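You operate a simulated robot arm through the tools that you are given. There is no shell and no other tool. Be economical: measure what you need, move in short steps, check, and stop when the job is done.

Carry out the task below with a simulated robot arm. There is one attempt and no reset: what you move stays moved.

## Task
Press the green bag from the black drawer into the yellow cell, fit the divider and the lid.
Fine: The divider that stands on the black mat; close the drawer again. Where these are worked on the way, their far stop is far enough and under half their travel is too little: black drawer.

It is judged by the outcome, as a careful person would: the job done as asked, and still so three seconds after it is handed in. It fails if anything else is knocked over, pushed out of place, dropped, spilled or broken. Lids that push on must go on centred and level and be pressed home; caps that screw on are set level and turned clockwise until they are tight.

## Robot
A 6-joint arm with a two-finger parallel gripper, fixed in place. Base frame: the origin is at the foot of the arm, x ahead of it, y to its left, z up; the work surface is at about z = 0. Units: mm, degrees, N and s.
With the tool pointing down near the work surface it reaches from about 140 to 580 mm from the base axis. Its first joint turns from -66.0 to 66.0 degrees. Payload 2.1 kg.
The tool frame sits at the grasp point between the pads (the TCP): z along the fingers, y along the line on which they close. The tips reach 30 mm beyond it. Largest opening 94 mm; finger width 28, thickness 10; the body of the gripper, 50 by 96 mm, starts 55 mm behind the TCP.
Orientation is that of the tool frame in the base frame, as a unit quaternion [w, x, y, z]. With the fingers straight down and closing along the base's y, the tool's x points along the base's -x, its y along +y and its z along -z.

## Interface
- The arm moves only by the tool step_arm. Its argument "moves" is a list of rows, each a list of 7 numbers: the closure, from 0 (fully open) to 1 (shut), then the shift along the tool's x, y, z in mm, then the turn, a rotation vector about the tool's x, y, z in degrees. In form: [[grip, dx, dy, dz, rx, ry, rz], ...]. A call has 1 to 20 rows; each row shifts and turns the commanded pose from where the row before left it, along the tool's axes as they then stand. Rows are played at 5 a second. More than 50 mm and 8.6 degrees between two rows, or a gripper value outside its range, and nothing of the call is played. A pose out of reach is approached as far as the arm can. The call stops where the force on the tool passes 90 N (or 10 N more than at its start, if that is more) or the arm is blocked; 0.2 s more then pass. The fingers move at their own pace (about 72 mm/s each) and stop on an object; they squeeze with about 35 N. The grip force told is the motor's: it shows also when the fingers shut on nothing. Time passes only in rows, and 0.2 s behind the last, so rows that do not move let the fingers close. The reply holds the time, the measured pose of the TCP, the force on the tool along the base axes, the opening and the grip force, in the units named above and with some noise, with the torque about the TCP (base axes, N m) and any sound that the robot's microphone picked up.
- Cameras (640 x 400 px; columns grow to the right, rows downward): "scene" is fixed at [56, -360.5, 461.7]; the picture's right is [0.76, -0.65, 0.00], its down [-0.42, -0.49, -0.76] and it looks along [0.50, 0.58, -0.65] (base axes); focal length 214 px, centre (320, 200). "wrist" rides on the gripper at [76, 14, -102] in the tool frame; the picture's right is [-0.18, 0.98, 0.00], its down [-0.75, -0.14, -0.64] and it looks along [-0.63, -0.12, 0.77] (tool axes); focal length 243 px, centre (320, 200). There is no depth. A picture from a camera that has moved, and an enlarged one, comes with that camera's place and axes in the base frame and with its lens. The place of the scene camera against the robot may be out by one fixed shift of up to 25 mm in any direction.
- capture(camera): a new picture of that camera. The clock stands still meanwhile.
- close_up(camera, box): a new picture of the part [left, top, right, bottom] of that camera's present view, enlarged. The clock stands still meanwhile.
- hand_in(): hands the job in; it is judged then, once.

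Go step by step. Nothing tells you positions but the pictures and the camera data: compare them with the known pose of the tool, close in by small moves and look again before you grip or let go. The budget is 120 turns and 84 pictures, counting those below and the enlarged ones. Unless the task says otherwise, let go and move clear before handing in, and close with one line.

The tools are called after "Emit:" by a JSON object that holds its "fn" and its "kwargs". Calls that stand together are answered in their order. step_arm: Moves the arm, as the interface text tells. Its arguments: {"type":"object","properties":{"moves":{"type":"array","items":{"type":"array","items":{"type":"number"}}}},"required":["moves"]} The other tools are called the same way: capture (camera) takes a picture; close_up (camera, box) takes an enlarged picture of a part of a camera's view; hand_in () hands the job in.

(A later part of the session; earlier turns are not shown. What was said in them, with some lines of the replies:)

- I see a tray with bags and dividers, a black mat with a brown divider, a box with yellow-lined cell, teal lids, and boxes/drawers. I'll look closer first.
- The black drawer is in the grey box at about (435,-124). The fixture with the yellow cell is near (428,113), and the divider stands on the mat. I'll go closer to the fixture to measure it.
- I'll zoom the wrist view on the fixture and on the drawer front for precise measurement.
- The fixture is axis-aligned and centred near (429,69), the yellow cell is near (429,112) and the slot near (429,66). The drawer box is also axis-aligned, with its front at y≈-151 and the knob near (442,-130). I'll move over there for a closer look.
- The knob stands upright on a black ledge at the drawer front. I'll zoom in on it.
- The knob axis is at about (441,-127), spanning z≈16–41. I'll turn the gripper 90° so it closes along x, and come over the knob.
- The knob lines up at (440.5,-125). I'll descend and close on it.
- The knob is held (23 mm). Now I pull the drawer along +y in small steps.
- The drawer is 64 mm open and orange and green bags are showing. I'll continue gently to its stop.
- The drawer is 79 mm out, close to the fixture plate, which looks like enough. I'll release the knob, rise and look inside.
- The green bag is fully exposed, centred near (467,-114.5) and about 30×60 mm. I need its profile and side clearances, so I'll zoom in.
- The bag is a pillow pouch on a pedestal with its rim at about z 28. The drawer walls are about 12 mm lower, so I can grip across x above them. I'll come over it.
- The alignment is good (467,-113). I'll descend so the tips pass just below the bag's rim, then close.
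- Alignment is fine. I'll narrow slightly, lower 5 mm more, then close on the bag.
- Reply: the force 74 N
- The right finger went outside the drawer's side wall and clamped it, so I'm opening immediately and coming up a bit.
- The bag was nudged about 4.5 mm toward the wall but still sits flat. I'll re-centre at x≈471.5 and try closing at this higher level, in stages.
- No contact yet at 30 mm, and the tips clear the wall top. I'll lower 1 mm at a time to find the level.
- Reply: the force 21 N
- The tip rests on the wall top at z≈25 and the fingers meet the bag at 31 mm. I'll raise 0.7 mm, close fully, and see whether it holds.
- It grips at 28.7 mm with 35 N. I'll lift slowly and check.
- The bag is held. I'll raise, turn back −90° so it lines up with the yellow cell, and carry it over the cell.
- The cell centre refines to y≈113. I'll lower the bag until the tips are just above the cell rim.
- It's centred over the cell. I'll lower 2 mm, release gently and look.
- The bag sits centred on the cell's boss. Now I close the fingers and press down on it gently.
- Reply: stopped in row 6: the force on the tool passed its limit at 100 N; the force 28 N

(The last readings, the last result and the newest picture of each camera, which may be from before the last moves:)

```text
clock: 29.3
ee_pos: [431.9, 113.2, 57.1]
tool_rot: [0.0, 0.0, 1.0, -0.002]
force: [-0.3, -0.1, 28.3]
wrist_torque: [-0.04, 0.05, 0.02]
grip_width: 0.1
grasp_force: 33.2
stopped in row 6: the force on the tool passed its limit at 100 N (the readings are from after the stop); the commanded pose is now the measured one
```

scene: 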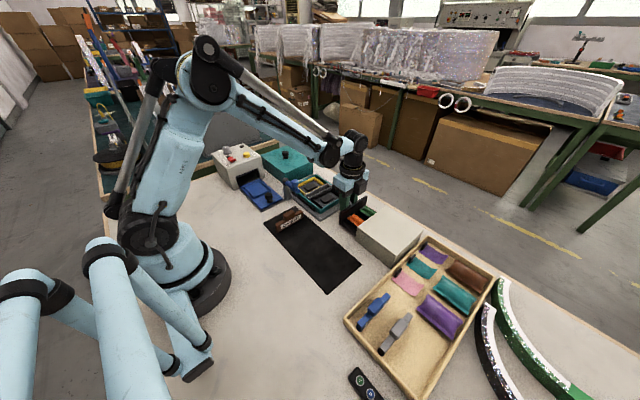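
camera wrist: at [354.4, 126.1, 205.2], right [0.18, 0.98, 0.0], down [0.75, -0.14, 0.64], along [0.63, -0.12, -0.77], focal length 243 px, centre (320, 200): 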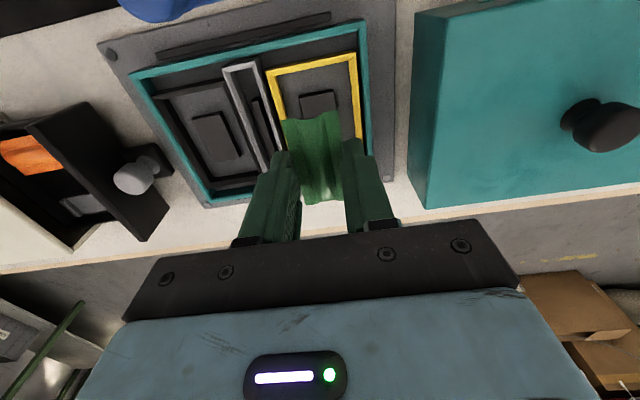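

Emit:
{"fn": "step_arm", "kwargs": {"moves": [[1, 0, 0, -20, 0, 0, 0], [1, 0, 0, -40, 0, 0, 0], [1, 0, 0, -10, 0, 0, 0]]}}

Emit:
{"fn": "close_up", "kwargs": {"camera": "wrist", "box": [220, 20, 420, 180]}}

Emit:
{"fn": "close_up", "kwargs": {"camera": "scene", "box": [290, 165, 338, 195]}}

```text
clock: 30.1
ee_pos: [431.6, 112.9, 124.6]
tool_rot: [-0.001, 0.0, 1.0, -0.001]
force: [0.4, 1.1, -0.1]
wrist_torque: [0.01, -0.01, -0.06]
grip_width: 0.0
grasp_force: 33.1
```

```text
2.50 times, centred on (320, 100) of wrist
camera zoom: at [356.2, 128.5, 227.5], right [0.18, 0.98, 0.0], down [0.75, -0.14, 0.64], along [0.63, -0.12, -0.77], focal length 606 px, centre (320, 450)
```

zoom: 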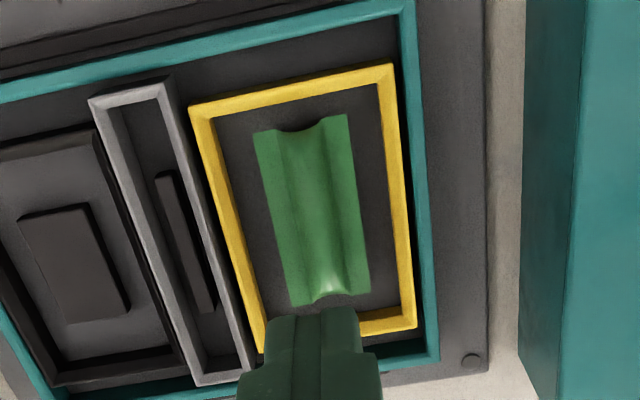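

```text
13.33 times, centred on (314, 180) of scene
camera zoom: at [55.9, -360.5, 461.7], right [0.76, -0.65, 0.0], down [-0.42, -0.49, -0.76], along [0.5, 0.58, -0.65], focal length 2860 px, centre (400, 467)
```

zoom: 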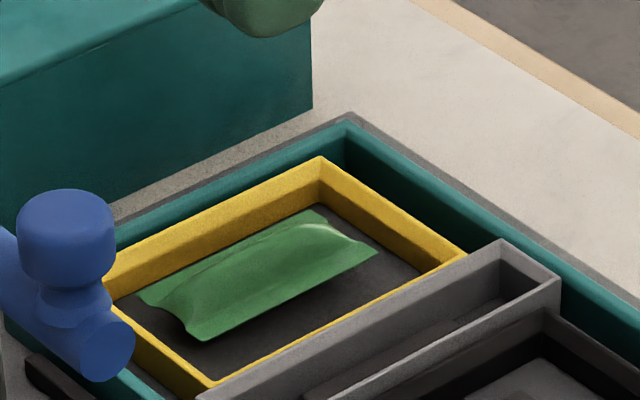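

The bag is now down over the boss, pressed into the yellow cell. Next I go look at the divider on the mat.

Emit:
{"fn": "step_arm", "kwargs": {"moves": [[1, 0, 0, -37, 0, 0, 0], [1, 0, 0, -37, 0, 0, 0], [0.5, 39, -25, 0, 0, 0, 0], [0, 39, -25, 0, 0, 0, 0], [0, 39, -25, 0, 0, 0, 0], [0, 33, -25, 0, 0, 0, 0], [0, 0, 0, 30, 0, 0, 0], [0, 0, 0, 0, 0, 0, 0]]}}

Emit:
{"fn": "close_up", "kwargs": {"camera": "wrist", "box": [200, 20, 440, 200]}}

Emit:
{"fn": "close_up", "kwargs": {"camera": "scene", "box": [250, 170, 346, 240]}}

```text
clock: 31.9
ee_pos: [279.6, 10.4, 168.7]
tool_rot: [-0.001, 0.0, 1.0, -0.001]
force: [0.3, 0.4, -0.6]
wrist_torque: [0.01, 0.04, 0.03]
grip_width: 94.1
grasp_force: 0.0
```

```text
2.22 times, centred on (320, 110) of wrist
camera zoom: at [204.2, 25.6, 270.9], right [0.18, 0.98, 0.0], down [0.75, -0.14, 0.64], along [0.63, -0.12, -0.77], focal length 539 px, centre (320, 400)
```

zoom: 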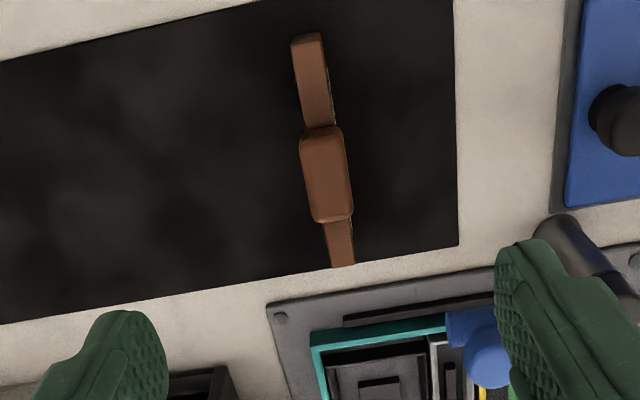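

```text
5.71 times, centred on (298, 205) of scene
camera zoom: at [55.9, -360.5, 461.7], right [0.76, -0.65, 0.0], down [-0.42, -0.49, -0.76], along [0.5, 0.58, -0.65], focal length 1226 px, centre (446, 171)
```

zoom: 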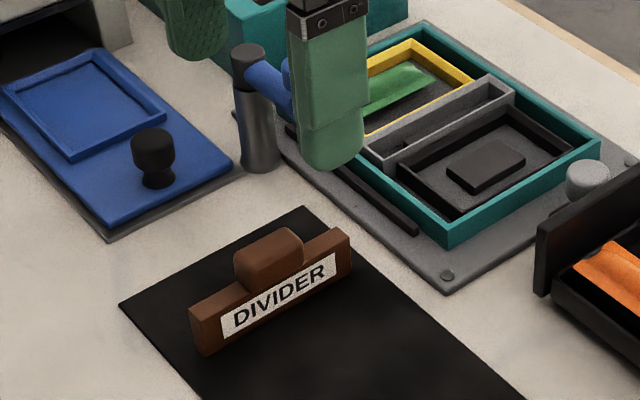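

The divider stands along x, centred near (277,14.6), with an 18 mm tab up to z≈40. I'll descend and grip the tab.

Emit:
{"fn": "step_arm", "kwargs": {"moves": [[0.45, 2.5, 4.2, 35, 0, 0, 0], [0.45, 0, 0, 35, 0, 0, 0], [0.45, 0, 0, 25, 0, 0, 0], [0.45, 0, 0, 10, 0, 0, 0], [0.45, 0, 0, 0, 0, 0, 0]]}}

Emit:
{"fn": "close_up", "kwargs": {"camera": "wrist", "box": [200, 60, 440, 240]}}

Emit:
{"fn": "close_up", "kwargs": {"camera": "scene", "box": [250, 190, 330, 240]}}

```text
clock: 33.1
ee_pos: [277.6, 16.0, 63.9]
tool_rot: [-0.001, 0.0, 1.0, -0.001]
force: [0.4, -0.5, 0.2]
wrist_torque: [-0.03, 0.03, 0.02]
grip_width: 51.5
grasp_force: 0.0
```

```text
2.22 times, centred on (320, 150) of wrist
camera zoom: at [201.7, 30.6, 166.8], right [0.18, 0.98, 0.0], down [0.75, -0.14, 0.64], along [0.63, -0.12, -0.77], focal length 539 px, centre (320, 311)
```

zoom: 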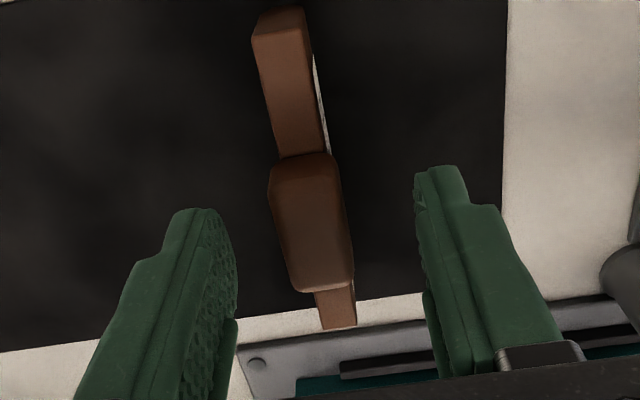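

```text
8.00 times, centred on (290, 215) of scene
camera zoom: at [55.9, -360.5, 461.7], right [0.76, -0.65, 0.0], down [-0.42, -0.49, -0.76], along [0.5, 0.58, -0.65], focal length 1716 px, centre (560, 80)
```

zoom: 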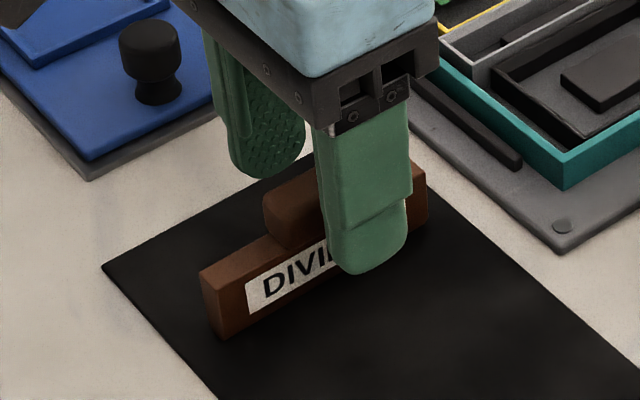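

The tab centre is near (275,14.3). I'll lower 11 mm and grip.

Emit:
{"fn": "step_arm", "kwargs": {"moves": [[0.45, 3, -1.5, 6, 0, 0, 0], [0.45, 0, 0, 5, 0, 0, 0], [0.7, 0, 0, 0, 0, 0, 0], [0.85, 0, 0, 0, 0, 0, 0], [1, 0, 0, 0, 0, 0, 0], [1, 0, 0, 0, 0, 0, 0]]}}

Emit:
{"fn": "step_arm", "kwargs": {"moves": [[1, 0, 0, -10, 0, 0, 0], [1, 0, 0, -25, 0, 0, 0], [1, 0, 0, -35, 0, 0, 0], [1, 0, 0, 0, 0, 0, 0]]}}

Emit:
{"fn": "capture", "kwargs": {"camera": "wrist"}}

```text
clock: 34.5
ee_pos: [275.5, 16.1, 54.8]
tool_rot: [-0.001, 0.0, 1.0, 0.0]
force: [-3.4, 1.2, 66.1]
wrist_torque: [0.08, 0.17, 0.01]
grip_width: 18.1
grasp_force: 35.3
```

```text
clock: 35.5
ee_pos: [273.8, 16.0, 122.4]
tool_rot: [-0.001, 0.0, 1.0, -0.001]
force: [-0.3, 1.0, -0.1]
wrist_torque: [0.0, -0.03, -0.01]
grip_width: 16.9
grasp_force: 35.2
```

```text
34 pictures are left
camera wrist: at [197.0, 30.1, 225.3], right [0.18, 0.98, 0.0], down [0.75, -0.14, 0.64], along [0.63, -0.12, -0.77], focal length 243 px, centre (320, 200)
```

wrist: 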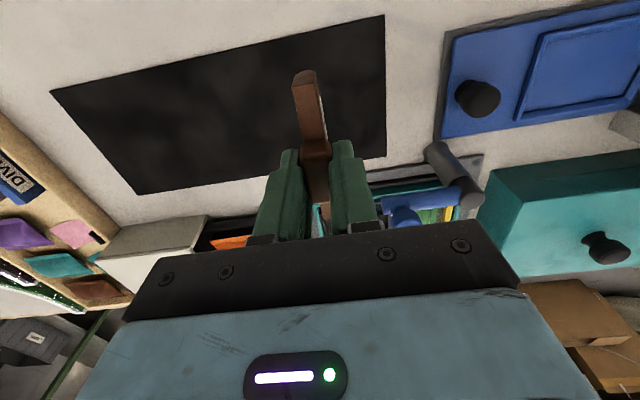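

The divider is held. I'll carry it along +x past the blue arm first, then +y to hover above the slot at y≈66.

Emit:
{"fn": "step_arm", "kwargs": {"moves": [[1, -38, 0, 0, 0, 0, 0], [1, -38, 0, 0, 0, 0, 0], [1, -38, 0, 0, 0, 0, 0], [1, -38, 0, 0, 0, 0, 0], [1, 0, 25, 0, 0, 0, 0], [1, 0, 25, 15, 0, 0, 0], [1, 0, 0, 0, 0, 0, 0]]}}

Emit:
{"fn": "close_up", "kwargs": {"camera": "wrist", "box": [200, 20, 440, 180]}}

Emit:
{"fn": "close_up", "kwargs": {"camera": "scene", "box": [280, 150, 376, 220]}}

```text
clock: 37.1
ee_pos: [427.4, 65.2, 107.2]
tool_rot: [-0.001, 0.0, 1.0, -0.001]
force: [0.2, 0.4, -1.0]
wrist_torque: [0.03, -0.01, 0.0]
grip_width: 17.3
grasp_force: 35.3
```

```text
2.50 times, centred on (320, 100) of wrist
camera zoom: at [351.1, 79.2, 209.1], right [0.18, 0.98, 0.0], down [0.75, -0.14, 0.64], along [0.63, -0.12, -0.77], focal length 606 px, centre (320, 450)
```

zoom: 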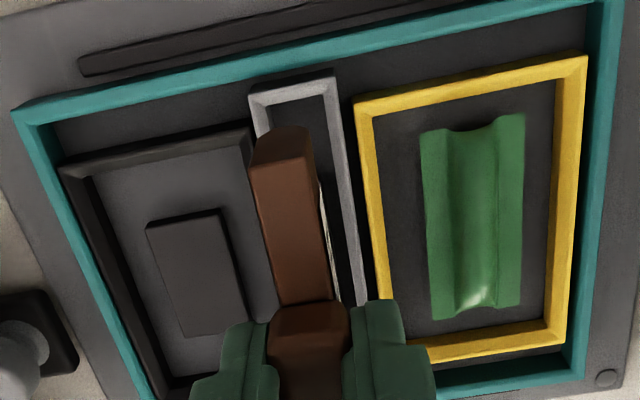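

```text
5.71 times, centred on (328, 185) of scene
camera zoom: at [56.0, -360.5, 461.7], right [0.76, -0.65, 0.0], down [-0.42, -0.49, -0.76], along [0.5, 0.58, -0.65], focal length 1226 px, centre (274, 286)
```

zoom: 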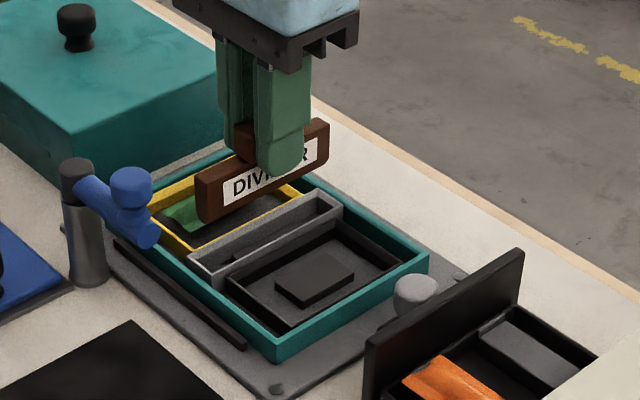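

Slot centre reads y≈66.1, and the divider's ends match the slot in x. I'll shift +0.7 mm in y, lower to just above the slot and check.

Emit:
{"fn": "step_arm", "kwargs": {"moves": [[1, 0, 0.7, 15, 0, 0, 0], [1, 0, 0, 8, 0, 0, 0], [1, 0, 0, 0, 0, 0, 0]]}}

Emit:
{"fn": "close_up", "kwargs": {"camera": "wrist", "box": [240, 20, 360, 120]}}

Emit:
{"fn": "close_up", "kwargs": {"camera": "scene", "box": [295, 170, 351, 205]}}

```text
clock: 37.9
ee_pos: [425.5, 65.3, 84.5]
tool_rot: [0.0, 0.0, 1.0, -0.001]
force: [0.4, 0.1, -1.2]
wrist_torque: [0.0, 0.01, -0.01]
grip_width: 17.1
grasp_force: 34.4
```

```text
4.00 times, centred on (300, 70) of wrist
camera zoom: at [350.0, 80.0, 186.9], right [0.18, 0.98, 0.0], down [0.75, -0.14, 0.64], along [0.63, -0.12, -0.77], focal length 970 px, centre (400, 720)
```

zoom: 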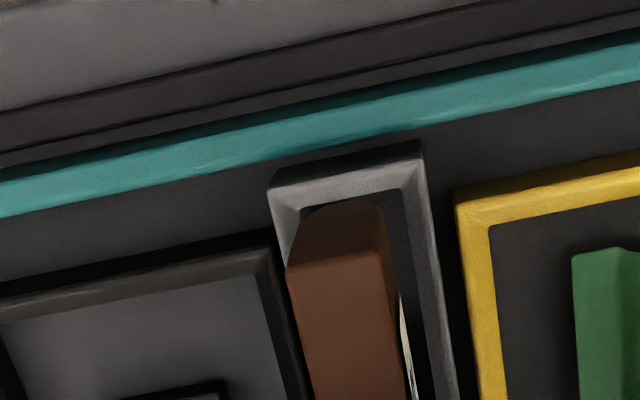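

```text
11.43 times, centred on (323, 188) of scene
camera zoom: at [56.0, -360.5, 461.7], right [0.76, -0.65, 0.0], down [-0.42, -0.49, -0.76], along [0.5, 0.58, -0.65], focal length 2451 px, centre (286, 343)
```

zoom: 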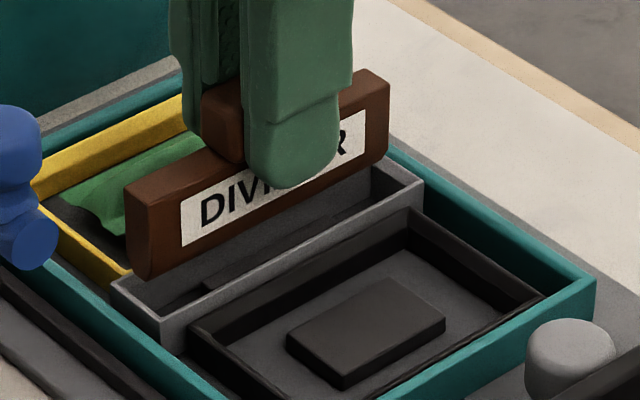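

Bar needs about +1.3 mm in x and +0.8 mm in y. I'll correct and lower in small steps.

Emit:
{"fn": "step_arm", "kwargs": {"moves": [[1, -1.3, 0.8, 5, 0, 0, 0], [1, 0, 0, 3, 0, 0, 0], [1, 0, 0, 2, 0, 0, 0], [1, 0, 0, 2, 0, 0, 0], [1, 0, 0, 0, 0, 0, 0]]}}

Emit:
{"fn": "close_up", "kwargs": {"camera": "wrist", "box": [240, 20, 360, 120]}}

```text
clock: 39.1
ee_pos: [427.5, 68.4, 74.0]
tool_rot: [-0.001, 0.0, 1.0, -0.001]
force: [0.5, -0.2, 0.0]
wrist_torque: [0.03, 0.02, 0.02]
grip_width: 17.0
grasp_force: 34.5
```

```text
4.00 times, centred on (300, 70) of wrist
camera zoom: at [352.1, 81.7, 175.5], right [0.18, 0.98, 0.0], down [0.75, -0.14, 0.64], along [0.63, -0.12, -0.77], focal length 970 px, centre (400, 720)
```

zoom: 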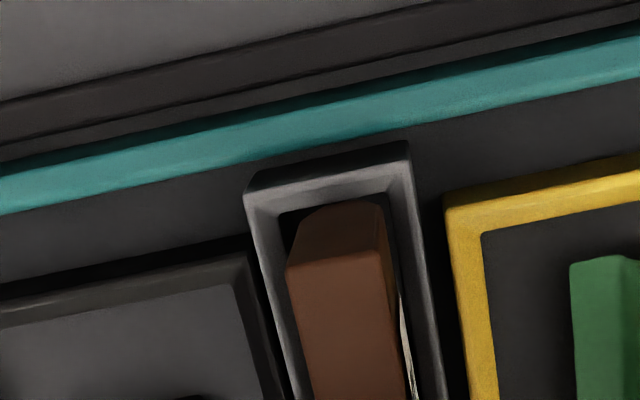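

The bar is entering the slot; I'll shift −0.6 mm in y and continue down until it seats.

Emit:
{"fn": "step_arm", "kwargs": {"moves": [[1, 0, -0.6, 2, 0, 0, 0], [1, 0, 0, 2, 0, 0, 0], [1, 0, 0, 2, 0, 0, 0], [1, 0, 0, 2, 0, 0, 0], [1, 0, 0, 0, 0, 0, 0]]}}

```text
clock: 40.3
ee_pos: [428.8, 65.7, 65.2]
tool_rot: [-0.001, 0.0, 1.0, -0.001]
force: [-0.4, -1.0, -0.9]
wrist_torque: [0.03, -0.03, -0.01]
grip_width: 17.0
grasp_force: 35.1
```

Emit:
{"fn": "step_arm", "kwargs": {"moves": [[1, 0, 0, 1, 0, 0, 0], [1, 0, 0, 1, 0, 0, 0], [1, 0, 0, 1, 0, 0, 0], [1, 0, 0, 1, 0, 0, 0]]}}

Emit:
{"fn": "close_up", "kwargs": {"camera": "scene", "box": [295, 170, 351, 205]}}

```text
clock: 41.3
ee_pos: [428.8, 66.9, 62.6]
tool_rot: [-0.001, 0.0, 1.0, 0.0]
force: [-1.4, 0.5, 14.0]
wrist_torque: [0.01, 0.08, 0.01]
grip_width: 17.2
grasp_force: 35.2
```

```text
11.43 times, centred on (323, 188) of scene
camera zoom: at [55.9, -360.5, 461.7], right [0.76, -0.65, 0.0], down [-0.42, -0.49, -0.76], along [0.5, 0.58, -0.65], focal length 2451 px, centre (286, 343)
```

zoom: 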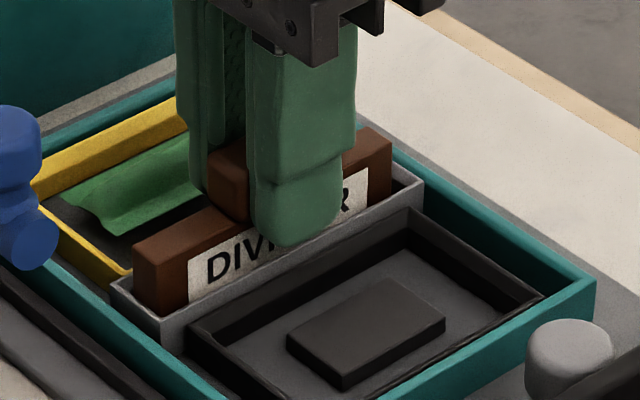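

It's in the slot with first contact. I'll press a little further.

Emit:
{"fn": "step_arm", "kwargs": {"moves": [[1, 0, 0, 1, 0, 0, 0], [1, 0, 0, 1, 0, 0, 0], [1, 0, 0, 1, 0, 0, 0], [1, 0, 0, 1, 0, 0, 0], [1, 0, 0, 0, 0, 0, 0]]}}

```text
clock: 42.1
ee_pos: [429.5, 67.6, 62.5]
tool_rot: [-0.001, 0.0, 1.0, -0.002]
force: [-2.2, 0.6, 25.3]
wrist_torque: [0.01, 0.06, 0.02]
grip_width: 17.1
grasp_force: 35.0
stopped in row 3: the force on the tool passed its limit at 94 N (the readings are from after the stop); the commanded pose is now the measured one
```

Hard stop: the divider is seated (bottom at about z 8). I'll release, rise and check.

Emit:
{"fn": "step_arm", "kwargs": {"moves": [[0.7, 0, 0, -0.5, 0, 0, 0], [0.65, 0, 0, 0, 0, 0, 0], [0.65, 0, 0, -15, 0, 0, 0], [0.65, 0, 0, -40, 0, 0, 0], [0.65, 0, 0, -40, 0, 0, 0], [0.65, 0, 0, 0, 0, 0, 0]]}}

Emit:
{"fn": "close_up", "kwargs": {"camera": "wrist", "box": [200, 0, 440, 200]}}

Emit:
{"fn": "close_up", "kwargs": {"camera": "scene", "box": [295, 170, 351, 205]}}

```text
clock: 43.5
ee_pos: [428.7, 66.9, 156.7]
tool_rot: [-0.001, 0.0, 1.0, -0.002]
force: [-0.6, -0.8, 0.0]
wrist_torque: [0.0, 0.01, 0.0]
grip_width: 32.8
grasp_force: 0.0
```

```text
2.00 times, centred on (320, 100) of wrist
camera zoom: at [351.6, 81.1, 259.8], right [0.18, 0.98, 0.0], down [0.76, -0.14, 0.64], along [0.63, -0.12, -0.77], focal length 485 px, centre (320, 400)
```

zoom: 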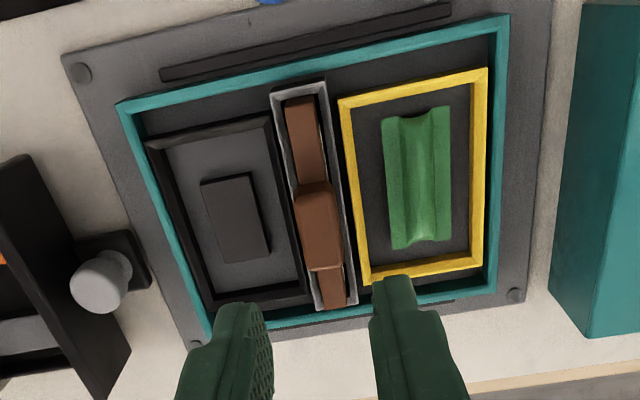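

```text
11.43 times, centred on (323, 188) of scene
camera zoom: at [55.9, -360.5, 461.7], right [0.76, -0.65, 0.0], down [-0.42, -0.49, -0.76], along [0.5, 0.58, -0.65], focal length 2451 px, centre (286, 343)
```

zoom: 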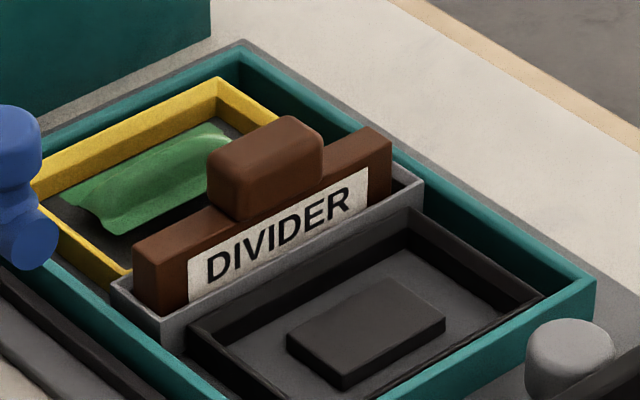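

The divider is in straight and seated. Now I close the drawer: turn +90°, go over its knob and grip it again.

Emit:
{"fn": "step_arm", "kwargs": {"moves": [[0.4, 0, 0, 0, 0, 0, 8.5], [0.4, 0, 0, 0, 0, 0, 8.5], [0.4, 0, 0, 0, 0, 0, 8.5], [0.4, 0, 0, 0, 0, 0, 8.5], [0.4, 0, 0, 0, 0, 0, 8.5], [0.4, 0, 0, 0, 0, 0, 8.5], [0.4, 0, 0, 0, 0, 0, 8.5], [0.4, 0, 0, 0, 0, 0, 8.5], [0.4, 0, 0, 0, 0, 0, 8.5], [0.4, 0, 0, 0, 0, 0, 8.5], [0.4, 0, 0, 0, 0, 0, 5], [0.4, -38, 4, 0, 0, 0, 0], [0.4, -38, 4, 0, 0, 0, 0], [0.4, -36.5, 3.5, 0, 0, 0, 0], [0.4, 0, 0, 30, 0, 0, 0], [0.4, 0, 0, 0, 0, 0, 0]]}}

Emit:
{"fn": "capture", "kwargs": {"camera": "wrist"}}

```text
clock: 46.9
ee_pos: [441.8, -47.2, 126.2]
tool_rot: [0.0, 0.707, 0.707, -0.002]
force: [-0.2, -0.2, -0.6]
wrist_torque: [0.01, 0.0, 0.01]
grip_width: 56.5
grasp_force: 0.1
```

```text
25 pictures are left
camera wrist: at [455.5, 29.3, 228.5], right [0.98, -0.18, 0.0], down [-0.14, -0.75, 0.64], along [-0.12, -0.63, -0.77], focal length 243 px, centre (320, 200)
```

wrist: 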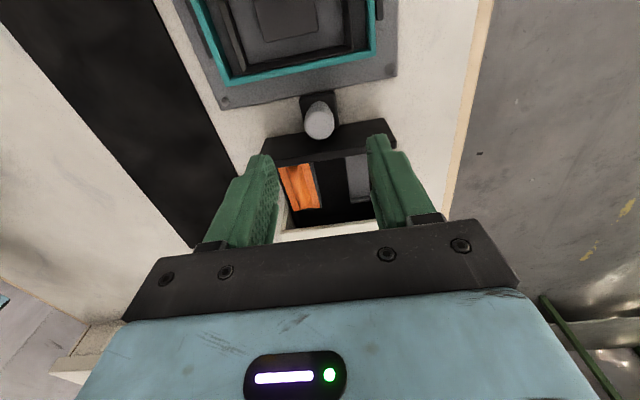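

Emit:
{"fn": "step_arm", "kwargs": {"moves": [[0.4, 2, 0, 30, 0, 0, 0], [0.4, 0, 0, 30, 0, 0, 0], [0.4, 0, 0, 16, 0, 0, 0], [1, 0, 0, 0, 0, 0, 0], [1, 0, 0, 0, 0, 0, 0], [1, 0, 0, 0, 0, 0, 0]]}}

Emit:
{"fn": "step_arm", "kwargs": {"moves": [[1, -8, 0, 0, 0, 0, 0], [1, -8, 0, 0, 0, 0, 0], [1, -8, 0, 0, 0, 0, 0], [1, -8, 0, 0, 0, 0, 0], [1, -8, 0, 0, 0, 0, 0], [1, -8, 0, 0, 0, 0, 0], [1, -8, 0, 0, 0, 0, 0], [1, -8, 0, 0, 0, 0, 0], [1, -8, 0, 0, 0, 0, 0], [1, -4, 0, 0, 0, 0, 0], [1, -2, 0, 0, 0, 0, 0], [1, -1, 0, 0, 0, 0, 0], [1, -1, 0, 0, 0, 0, 0]]}}

```text
clock: 48.3
ee_pos: [439.5, -43.5, 47.4]
tool_rot: [-0.001, 0.708, 0.707, -0.003]
force: [-3.9, 0.0, -12.1]
wrist_torque: [-0.05, -0.26, -0.03]
grip_width: 23.3
grasp_force: 45.2
```

```text
clock: 51.1
ee_pos: [439.4, -124.1, 50.9]
tool_rot: [0.0, 0.707, 0.708, 0.0]
force: [18.2, 8.1, -29.6]
wrist_torque: [-0.31, -0.29, 0.07]
grip_width: 23.4
grasp_force: 44.8
```

Emit:
{"fn": "step_arm", "kwargs": {"moves": [[1, -1, 0, 0, 0, 0, 0], [1, -1, 0, 0, 0, 0, 0], [1, -1, 0, 0, 0, 0, 0], [1, 0, 0, 0, 0, 0, 0]]}}

Emit:
{"fn": "close_up", "kwargs": {"camera": "scene", "box": [340, 195, 420, 245]}}

```text
clock: 52.1
ee_pos: [440.7, -125.4, 51.0]
tool_rot: [-0.003, 0.706, 0.708, 0.002]
force: [9.6, 27.0, 9.8]
wrist_torque: [-0.33, -0.35, 0.09]
grip_width: 23.3
grasp_force: 45.4
```

```text
8.00 times, centred on (380, 220) of scene
camera zoom: at [55.9, -360.4, 461.7], right [0.76, -0.65, 0.0], down [-0.42, -0.49, -0.76], along [0.5, 0.58, -0.65], focal length 1716 px, centre (-160, 40)
```

zoom: 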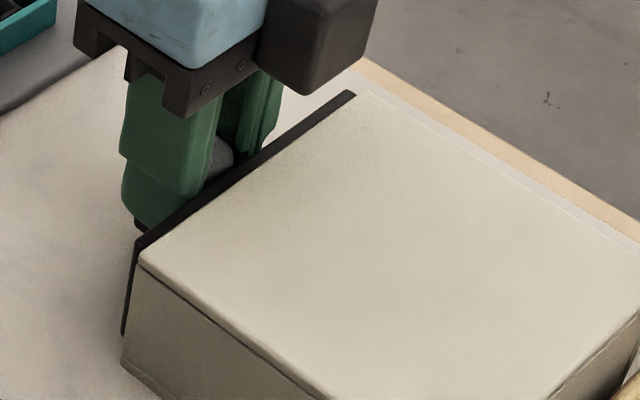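

The drawer is closed and the box hasn't moved. I'll release, rise, turn back and go over the lid to look.

Emit:
{"fn": "step_arm", "kwargs": {"moves": [[1, 2, 0, 0, 0, 0, 0], [0.5, 0, 0, 0, 0, 0, 0], [0.4, 0, 0, 0, 0, 0, 0], [0.4, 0, 0, -40, 0, 0, 0], [0.4, 0, 0, -45, 0, 0, 0], [0.4, 0, 0, -45, 0, 0, 0], [0.4, 0, 0, -20, 0, 0, 0], [0.4, 0, 0, 0, 0, 0, -8.5], [0.4, 0, 0, 0, 0, 0, -8.5], [0.4, 0, 0, 0, 0, 0, -8.5], [0.4, 0, 0, 0, 0, 0, -8.5], [0.4, 0, 0, 0, 0, 0, -8.5], [0.4, 0, 0, 0, 0, 0, -8.5], [0.4, 0, 0, 0, 0, 0, -8.5], [0.4, 0, 0, 0, 0, 0, -8.5], [0.4, 0, 0, 0, 0, 0, -8.5], [0.4, 0, 0, 0, 0, 0, -8.5], [0.4, 0, 0, 0, 0, 0, -5]]}}

Emit:
{"fn": "step_arm", "kwargs": {"moves": [[0.4, 3, 45, 0, 0, 0, 0], [0.4, 3, 45, 0, 0, 0, 0], [0.4, 3, 45, 0, 0, 0, 0], [0.4, 3, 45, 0, 0, 0, 0], [0.4, 3, 45, 0, 0, 0, 0], [0.4, 0, 45, 0, 0, 0, 0], [0.4, 0, 45, 0, 0, 0, 0], [0.4, 0, 45, 0, 0, 0, 0], [0.4, 0, 37, 0, 0, 0, 0], [0.4, 0, 0, 0, 0, 0, 0]]}}

Emit:
{"fn": "capture", "kwargs": {"camera": "wrist"}}

```text
clock: 55.9
ee_pos: [438.9, -125.1, 200.3]
tool_rot: [0.0, -0.001, 1.0, 0.0]
force: [-0.2, -0.6, 0.5]
wrist_torque: [-0.01, 0.03, -0.02]
grip_width: 56.4
grasp_force: 0.0
```

```text
clock: 58.1
ee_pos: [426.0, 272.5, 196.0]
tool_rot: [-0.001, 0.001, 1.0, -0.001]
force: [-0.1, -0.5, 1.2]
wrist_torque: [-0.03, 0.01, 0.0]
grip_width: 56.3
grasp_force: 0.0
```

```text
23 pictures are left
camera wrist: at [350.1, 286.5, 299.0], right [0.19, 0.98, 0.0], down [0.76, -0.14, 0.64], along [0.63, -0.12, -0.77], focal length 243 px, centre (320, 200)
```

wrist: 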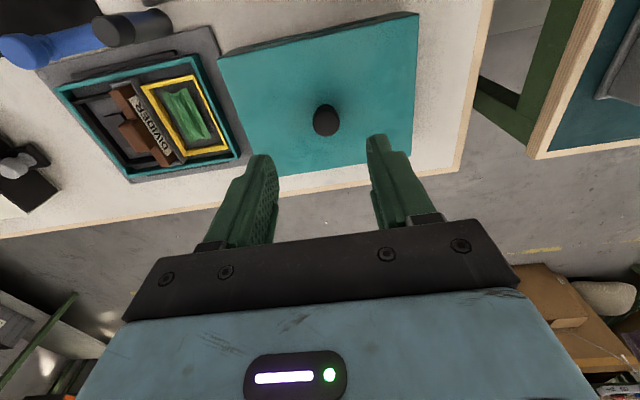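

Emit:
{"fn": "close_up", "kwargs": {"camera": "wrist", "box": [190, 0, 440, 190]}}

Emit:
{"fn": "close_up", "kwargs": {"camera": "scene", "box": [250, 135, 330, 195]}}

```text
2.11 times, centred on (315, 95) of wrist
camera zoom: at [350.1, 286.5, 299.0], right [0.19, 0.98, 0.0], down [0.76, -0.14, 0.64], along [0.63, -0.12, -0.77], focal length 511 px, centre (330, 421)
```

zoom: 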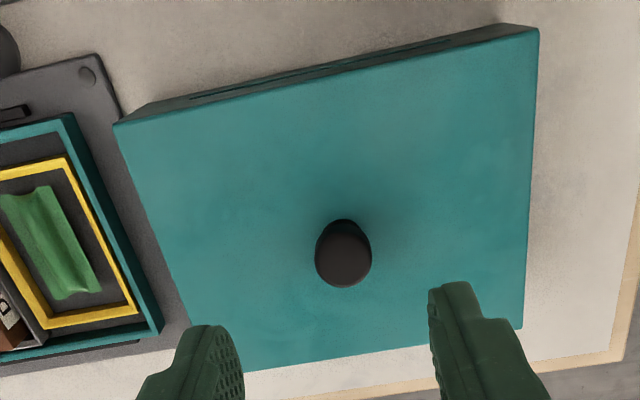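

```text
6.67 times, centred on (290, 165) of scene
camera zoom: at [56.0, -360.4, 461.7], right [0.76, -0.65, 0.0], down [-0.42, -0.49, -0.76], along [0.5, 0.58, -0.65], focal length 1430 px, centre (520, 433)
```

zoom: 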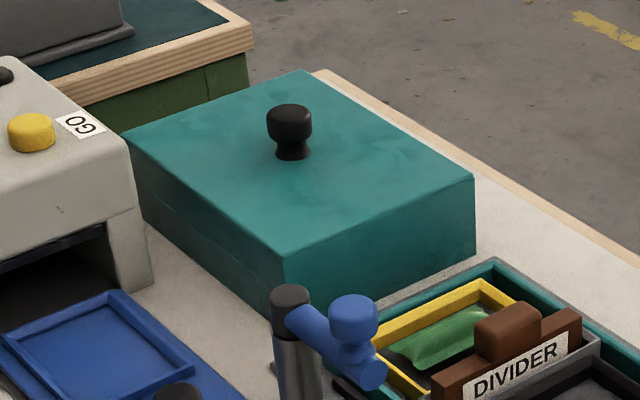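

The lid is centred near (440.5,275.5), 133×174 mm and about 52 tall, with its knob in the middle. I'll come down over the knob.

Emit:
{"fn": "step_arm", "kwargs": {"moves": [[0.4, -7, 1.5, 25, 0, 0, 0], [0.4, -6, 1.5, 25, 0, 0, 0], [0.4, 0, 0, 20, 0, 0, 0], [0.4, 0, 0, 0, 0, 0, 0]]}}

Emit:
{"fn": "close_up", "kwargs": {"camera": "wrist", "box": [240, 60, 400, 180]}}

Emit:
{"fn": "close_up", "kwargs": {"camera": "scene", "box": [256, 120, 320, 170]}}

```text
clock: 59.1
ee_pos: [439.7, 274.6, 129.1]
tool_rot: [-0.001, 0.0, 1.0, 0.0]
force: [-0.4, 0.4, -0.5]
wrist_torque: [-0.02, -0.03, -0.02]
grip_width: 56.4
grasp_force: 0.0
```

```text
3.33 times, centred on (320, 120) of wrist
camera zoom: at [362.6, 288.0, 231.5], right [0.18, 0.98, 0.0], down [0.76, -0.14, 0.64], along [0.63, -0.12, -0.77], focal length 809 px, centre (320, 467)
```

zoom: 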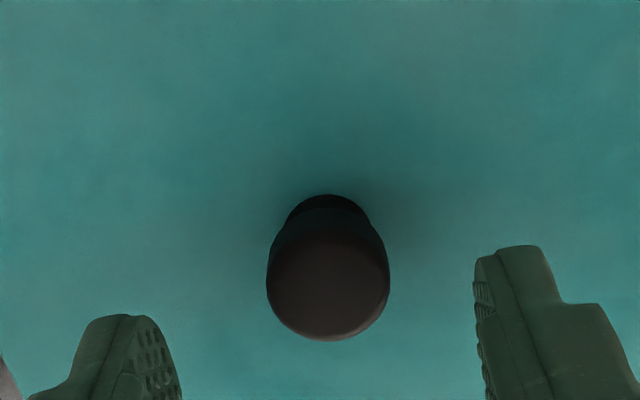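

```text
8.00 times, centred on (288, 145) of scene
camera zoom: at [55.9, -360.5, 461.7], right [0.76, -0.65, 0.0], down [-0.42, -0.49, -0.76], along [0.5, 0.58, -0.65], focal length 1716 px, centre (576, 640)
```

zoom: 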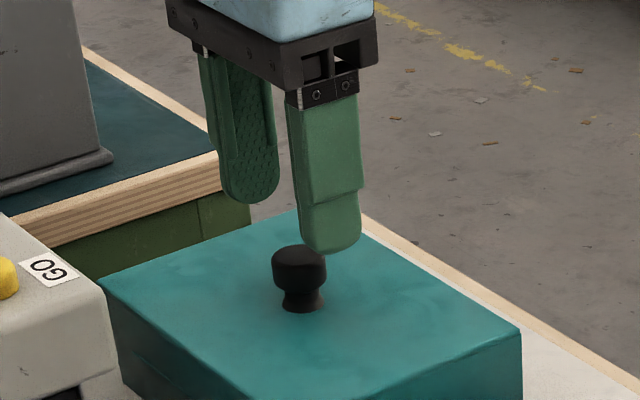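

Emit:
{"fn": "step_arm", "kwargs": {"moves": [[0.4, 0, 0, 20, 0, 0, 0], [0.4, 0, 0, 14, 0, 0, 0], [0.4, 0, 0, 6, 0, 0, 0], [0.7, 0, 0, 0, 0, 0, 0], [1, 0, 0, 0, 0, 0, 0], [1, 0, 0, 0, 0, 0, 0], [1, 0, 0, 0, 0, 0, 0]]}}

Emit:
{"fn": "step_arm", "kwargs": {"moves": [[1, 0, 0, -5, 0, 0, 0], [1, 0, 0, -10, 0, 0, 0], [1, 0, 0, -15, 0, 0, 0], [1, 0, 0, 0, 0, 0, 0]]}}

Emit:
{"fn": "close_up", "kwargs": {"camera": "scene", "box": [240, 120, 368, 210]}}

```text
clock: 60.7
ee_pos: [436.4, 274.3, 90.1]
tool_rot: [-0.001, 0.0, 1.0, -0.001]
force: [0.4, -0.1, 0.0]
wrist_torque: [0.02, -0.02, -0.02]
grip_width: 24.7
grasp_force: 35.3
```

```text
clock: 61.7
ee_pos: [438.2, 274.7, 120.7]
tool_rot: [0.0, 0.0, 1.0, -0.001]
force: [0.2, -0.4, -1.2]
wrist_torque: [0.01, 0.02, 0.0]
grip_width: 24.8
grasp_force: 34.7
```

```text
4.44 times, centred on (304, 165) of scene
camera zoom: at [56.0, -360.5, 461.7], right [0.76, -0.65, 0.0], down [-0.42, -0.49, -0.76], along [0.5, 0.58, -0.65], focal length 953 px, centre (391, 356)
```

zoom: 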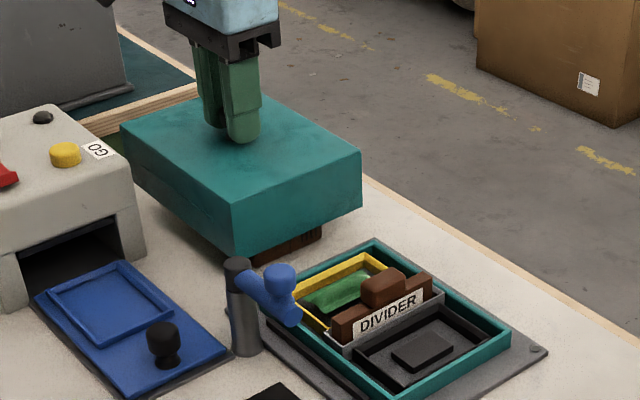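

The lid is lifted. I'll raise it well clear and carry it to above the fixture.

Emit:
{"fn": "step_arm", "kwargs": {"moves": [[1, 0, 0, -40, 0, 0, 0], [1, 0, 0, -35, 0, 0, 0], [1, 1.9, -34, 0, 0, 0, 0], [1, 1.9, -34, 0, 0, 0, 0], [1, 1.9, -34, 0, 0, 0, 0], [1, 1.9, -34, 0, 0, 0, 0], [1, 1.8, -35, 0, 0, 0, 0], [1, 1.8, -35, 0, 0, 0, 0], [1, 0, 0, 0, 0, 0, 0]]}}

Emit:
{"fn": "capture", "kwargs": {"camera": "wrist"}}

Emit:
{"fn": "close_up", "kwargs": {"camera": "scene", "box": [240, 110, 400, 220]}}

```text
clock: 63.7
ee_pos: [427.3, 66.2, 194.2]
tool_rot: [-0.001, -0.001, 1.0, -0.001]
force: [-0.2, 0.3, -1.4]
wrist_torque: [0.02, -0.01, 0.01]
grip_width: 25.0
grasp_force: 34.9
```

```text
17 pictures are left
camera wrist: at [351.5, 81.5, 296.3], right [0.18, 0.98, 0.0], down [0.76, -0.14, 0.64], along [0.63, -0.12, -0.77], focal length 243 px, centre (320, 200)
```

wrist: 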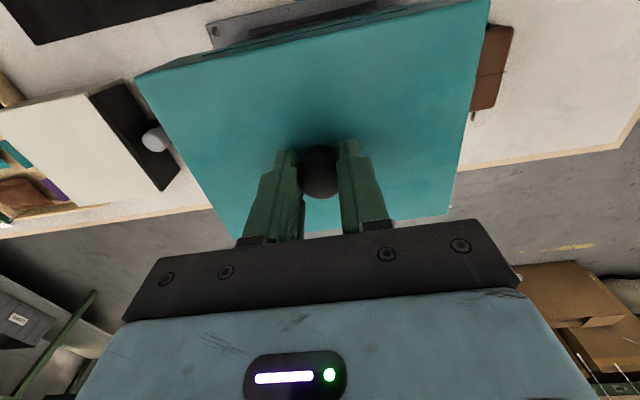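

```text
3.64 times, centred on (320, 165) of scene
camera zoom: at [55.9, -360.5, 461.7], right [0.76, -0.65, 0.0], down [-0.42, -0.49, -0.76], along [0.5, 0.58, -0.65], focal length 780 px, centre (320, 327)
```

zoom: 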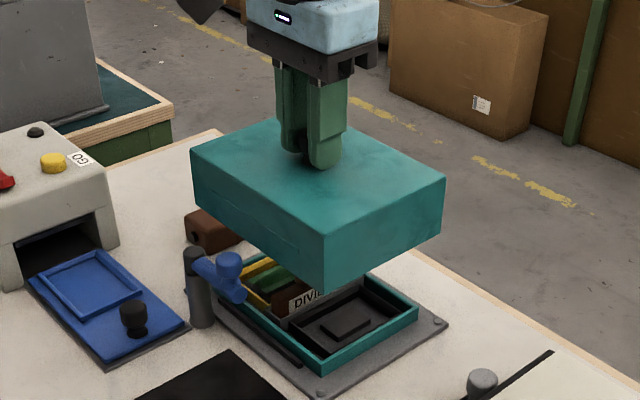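

By the corner measurement the lid centre is about (431,68) and the target is (429.3,69.5). I'll correct by (−1.7,+1.6) and lower to about 30 mm above the rim.

Emit:
{"fn": "step_arm", "kwargs": {"moves": [[1, 1.7, 1.6, 10, 0, 0, 0], [1, 0, 0, 15, 0, 0, 0], [1, 0, 0, 15, 0, 0, 0], [1, 0, 0, 10, 0, 0, 0], [1, 0, 0, 0, 0, 0, 0]]}}

Emit:
{"fn": "close_up", "kwargs": {"camera": "wrist", "box": [90, 0, 510, 240]}}

Emit:
{"fn": "close_up", "kwargs": {"camera": "scene", "box": [272, 150, 368, 220]}}

```text
clock: 64.9
ee_pos: [425.9, 70.9, 145.0]
tool_rot: [-0.001, 0.001, 1.0, -0.001]
force: [0.1, 1.3, -0.3]
wrist_torque: [0.02, -0.01, 0.0]
grip_width: 24.7
grasp_force: 35.3
```

```text
1.52 times, centred on (300, 120) of wrist
camera zoom: at [349.5, 84.7, 247.1], right [0.18, 0.98, 0.0], down [0.76, -0.14, 0.64], along [0.63, -0.12, -0.77], focal length 370 px, centre (350, 322)
```

zoom: 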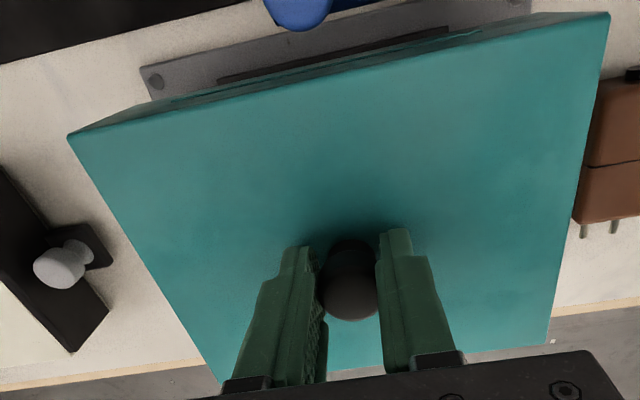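

```text
5.71 times, centred on (320, 185) of scene
camera zoom: at [56.0, -360.5, 461.7], right [0.76, -0.65, 0.0], down [-0.42, -0.49, -0.76], along [0.5, 0.58, -0.65], focal length 1226 px, centre (320, 286)
```

zoom: 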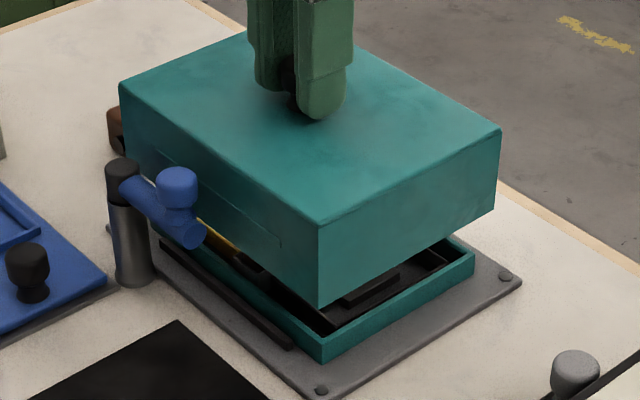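

Corners now give the lid centre at (429.3,70.8); I'll shift −1 in y and lower to just above the rim.

Emit:
{"fn": "step_arm", "kwargs": {"moves": [[1, 0, -1, 10, 0, 0, 0], [1, 0, 0, 10, 0, 0, 0], [1, 0, 0, 7, 0, 0, 0], [1, 0, 0, 0, 0, 0, 0]]}}

Emit:
{"fn": "close_up", "kwargs": {"camera": "scene", "box": [280, 160, 360, 220]}}

Emit:
{"fn": "close_up", "kwargs": {"camera": "wrist", "box": [60, 0, 540, 280]}}

```text
clock: 65.9
ee_pos: [425.9, 70.0, 117.4]
tool_rot: [0.0, 0.0, 1.0, -0.001]
force: [-0.6, 0.6, -0.5]
wrist_torque: [0.01, -0.03, 0.0]
grip_width: 25.0
grasp_force: 35.2
```

```text
6.67 times, centred on (320, 190) of scene
camera zoom: at [56.0, -360.5, 461.7], right [0.76, -0.65, 0.0], down [-0.42, -0.49, -0.76], along [0.5, 0.58, -0.65], focal length 1430 px, centre (320, 267)
```

zoom: 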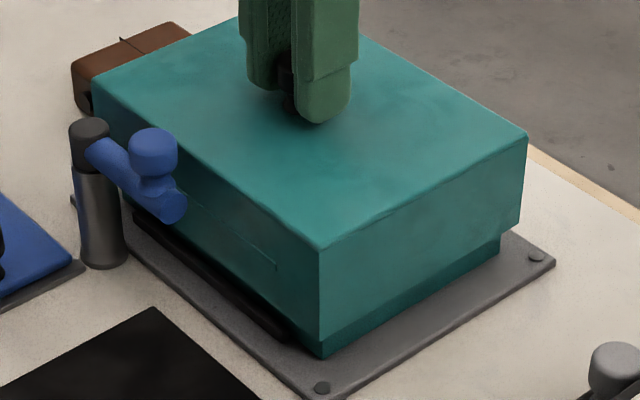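

```text
1.33 times, centred on (300, 140) of wrist
camera zoom: at [349.0, 83.4, 219.5], right [0.18, 0.98, 0.0], down [0.76, -0.14, 0.64], along [0.63, -0.12, -0.77], focal length 324 px, centre (347, 280)
```

zoom: 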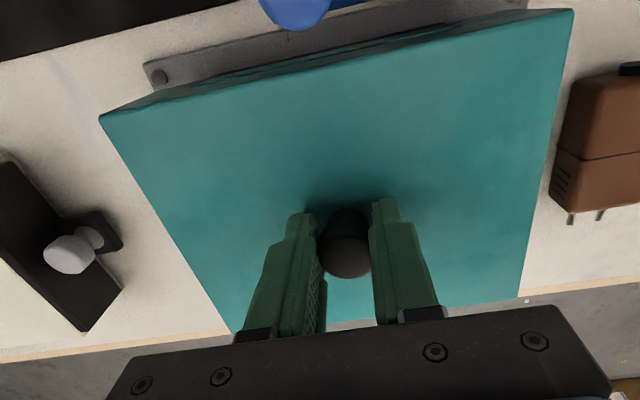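

The lid centre is now (429.7,69.2), matching the box. I'll lower in small steps, watching force.

Emit:
{"fn": "step_arm", "kwargs": {"moves": [[1, 0, 0, 2, 0, 0, 0], [1, 0, 0, 2, 0, 0, 0], [1, 0, 0, 2, 0, 0, 0], [1, 0, 0, 2, 0, 0, 0], [1, 0, 0, 0, 0, 0, 0]]}}

```text
clock: 67.1
ee_pos: [424.3, 68.9, 110.1]
tool_rot: [-0.001, 0.0, 1.0, -0.001]
force: [-0.4, -0.3, -1.0]
wrist_torque: [-0.01, -0.02, 0.0]
grip_width: 24.7
grasp_force: 35.3
```

Emit:
{"fn": "step_arm", "kwargs": {"moves": [[1, 0, 0, 2, 0, 0, 0], [1, 0, 0, 2, 0, 0, 0], [1, 0, 0, 2, 0, 0, 0], [1, 0, 0, 0, 0, 0, 0]]}}

Emit:
{"fn": "close_up", "kwargs": {"camera": "scene", "box": [280, 160, 360, 220]}}

```text
clock: 68.1
ee_pos: [426.2, 70.0, 103.7]
tool_rot: [-0.001, 0.0, 1.0, -0.001]
force: [0.1, 0.2, -1.1]
wrist_torque: [-0.01, 0.02, 0.0]
grip_width: 24.8
grasp_force: 35.2
```

```text
6.67 times, centred on (320, 190) of scene
camera zoom: at [56.0, -360.5, 461.7], right [0.76, -0.65, 0.0], down [-0.42, -0.49, -0.76], along [0.5, 0.58, -0.65], focal length 1430 px, centre (320, 267)
```

zoom: 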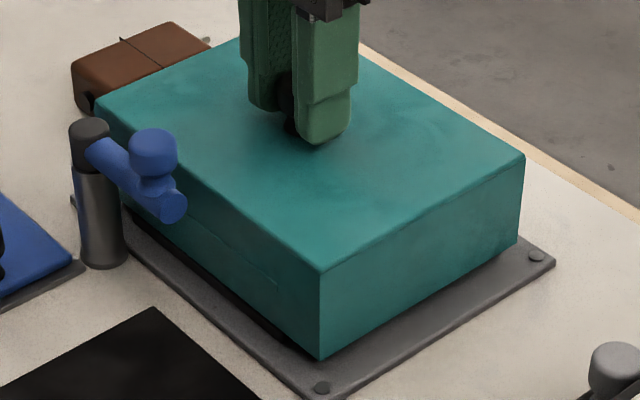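

It is sliding over the box without force. I continue down.

Emit:
{"fn": "step_arm", "kwargs": {"moves": [[1, 0, 0, 2, 0, 0, 0], [1, 0, 0, 1.5, 0, 0, 0], [1, 0, 0, 1.5, 0, 0, 0], [1, 0, 0, 1, 0, 0, 0], [1, 0, 0, 0, 0, 0, 0]]}}

```text
clock: 69.3
ee_pos: [425.1, 69.9, 98.4]
tool_rot: [-0.001, 0.0, 1.0, -0.001]
force: [0.4, -1.0, -0.9]
wrist_torque: [0.01, 0.02, -0.04]
grip_width: 24.8
grasp_force: 34.5
```

Emit:
{"fn": "step_arm", "kwargs": {"moves": [[1, 0, 0, 1, 0, 0, 0], [1, 0, 0, 1, 0, 0, 0], [1, 0, 0, 1, 0, 0, 0], [1, 0, 0, 1, 0, 0, 0], [1, 0, 0, 0, 0, 0, 0]]}}

Emit:
{"fn": "close_up", "kwargs": {"camera": "scene", "box": [280, 160, 360, 220]}}

```text
clock: 70.5
ee_pos: [424.2, 68.9, 94.4]
tool_rot: [-0.002, 0.001, 1.0, -0.001]
force: [4.2, -2.2, 25.6]
wrist_torque: [-0.16, -0.29, -0.01]
grip_width: 24.8
grasp_force: 35.8
```

```text
6.67 times, centred on (320, 190) of scene
camera zoom: at [55.8, -360.5, 461.7], right [0.76, -0.65, 0.0], down [-0.42, -0.49, -0.76], along [0.5, 0.58, -0.65], focal length 1430 px, centre (320, 267)
```

zoom: 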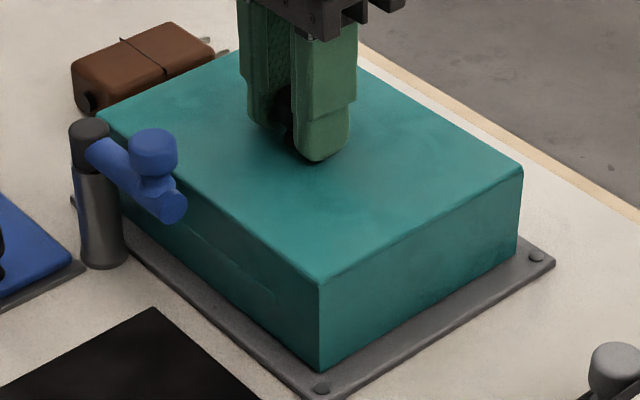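

It's on the plate level with 25 N contact. I'll press it home through the knob.

Emit:
{"fn": "step_arm", "kwargs": {"moves": [[1, 0, 0, 1, 0, 0, 0], [1, 0, 0, 1, 0, 0, 0], [1, 0, 0, 1, 0, 0, 0], [1, 0, 0, 1, 0, 0, 0], [1, 0, 0, 1, 0, 0, 0], [1, 0, 0, 0, 0, 0, 0]]}}

```text
clock: 71.5
ee_pos: [424.1, 69.7, 94.2]
tool_rot: [-0.003, 0.001, 1.0, -0.001]
force: [-0.1, 0.2, 22.8]
wrist_torque: [0.06, -0.05, -0.02]
grip_width: 24.7
grasp_force: 34.8
stopped in row 4: the force on the tool passed its limit at 95 N (the readings are from after the stop); the commanded pose is now the measured one
```

Emit:
{"fn": "step_arm", "kwargs": {"moves": [[0.65, 0, 0, -0.5, 0, 0, 0], [0.6, 0, 0, 0, 0, 0, 0], [0.6, 0, 0, -20, 0, 0, 0], [0.6, 0, 0, -40, 0, 0, 0], [0.6, 0, 0, -40, 0, 0, 0], [0.6, 0, 0, -30, 0, 0, 0], [0.6, 0, 0, 0, 0, 0, 0]]}}

Emit:
{"fn": "capture", "kwargs": {"camera": "wrist"}}

Emit:
{"fn": "close_up", "kwargs": {"camera": "scene", "box": [280, 165, 360, 215]}}

```text
clock: 73.1
ee_pos: [424.4, 69.2, 221.2]
tool_rot: [-0.003, 0.001, 1.0, -0.001]
force: [0.4, -0.1, 0.6]
wrist_torque: [0.02, -0.02, -0.02]
grip_width: 37.5
grasp_force: 0.0
```

```text
9 pictures are left
camera wrist: at [349.3, 84.7, 325.1], right [0.18, 0.98, 0.0], down [0.76, -0.14, 0.64], along [0.63, -0.12, -0.77], focal length 243 px, centre (320, 200)
```

wrist: 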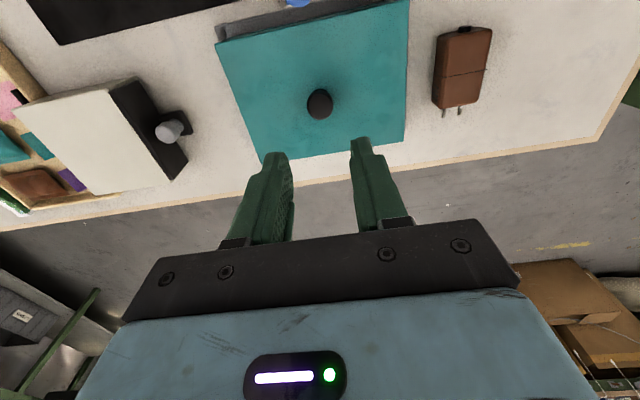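

```text
8.00 times, centred on (320, 190) of scene
camera zoom: at [55.9, -360.5, 461.7], right [0.76, -0.65, 0.0], down [-0.42, -0.49, -0.76], along [0.5, 0.58, -0.65], focal length 1716 px, centre (320, 280)
```

zoom: 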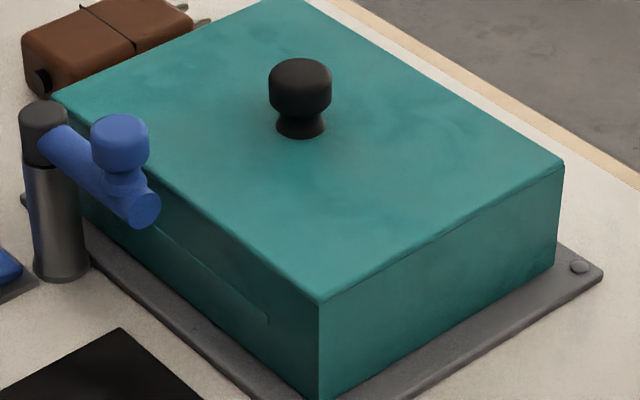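

The lid looks level. I'll check its bottom edge for a gap against the plate.

Emit:
{"fn": "close_up", "kwargs": {"camera": "scene", "box": [296, 185, 360, 225]}}

Emit:
{"fn": "close_up", "kwargs": {"camera": "wrist", "box": [200, 0, 420, 170]}}

```text
10.00 times, centred on (328, 205) of scene
camera zoom: at [55.9, -360.5, 461.7], right [0.76, -0.65, 0.0], down [-0.42, -0.49, -0.76], along [0.5, 0.58, -0.65], focal length 2145 px, centre (240, 150)
```

zoom: 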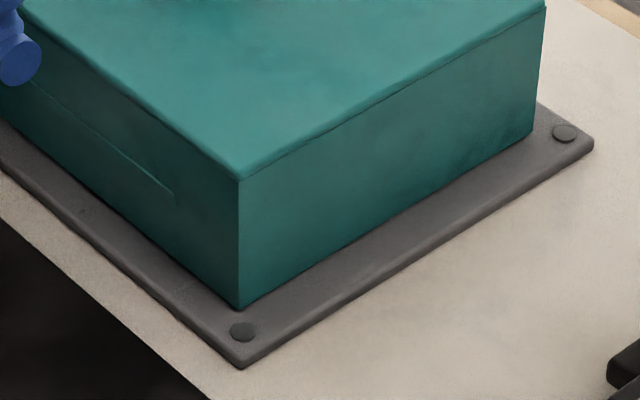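

```text
2.35 times, centred on (310, 85) of wrist
camera zoom: at [349.3, 84.7, 325.1], right [0.18, 0.98, 0.0], down [0.76, -0.14, 0.64], along [0.63, -0.12, -0.77], focal length 571 px, centre (344, 471)
```

zoom: 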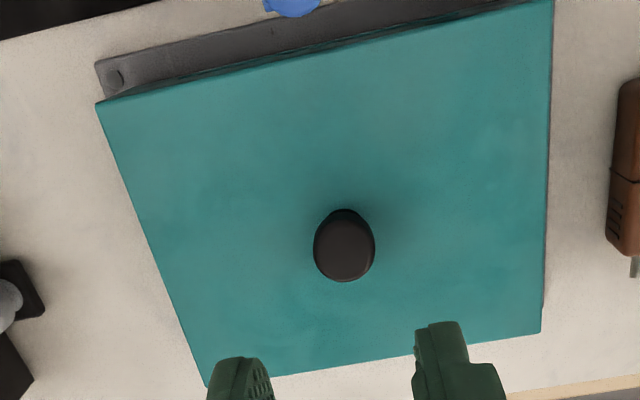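

The lid sits flush and level on the plate, the drawer is shut and the arm is clear, so I'm handing in.

Emit:
{"fn": "hand_in", "kwargs": {}}

```text
The job is handed in.
```

The job is handed in: the green bag is pressed into the yellow cell, the divider from the black mat is seated in its slot, the lid is pressed down flush and level, and the black drawer is closed again.
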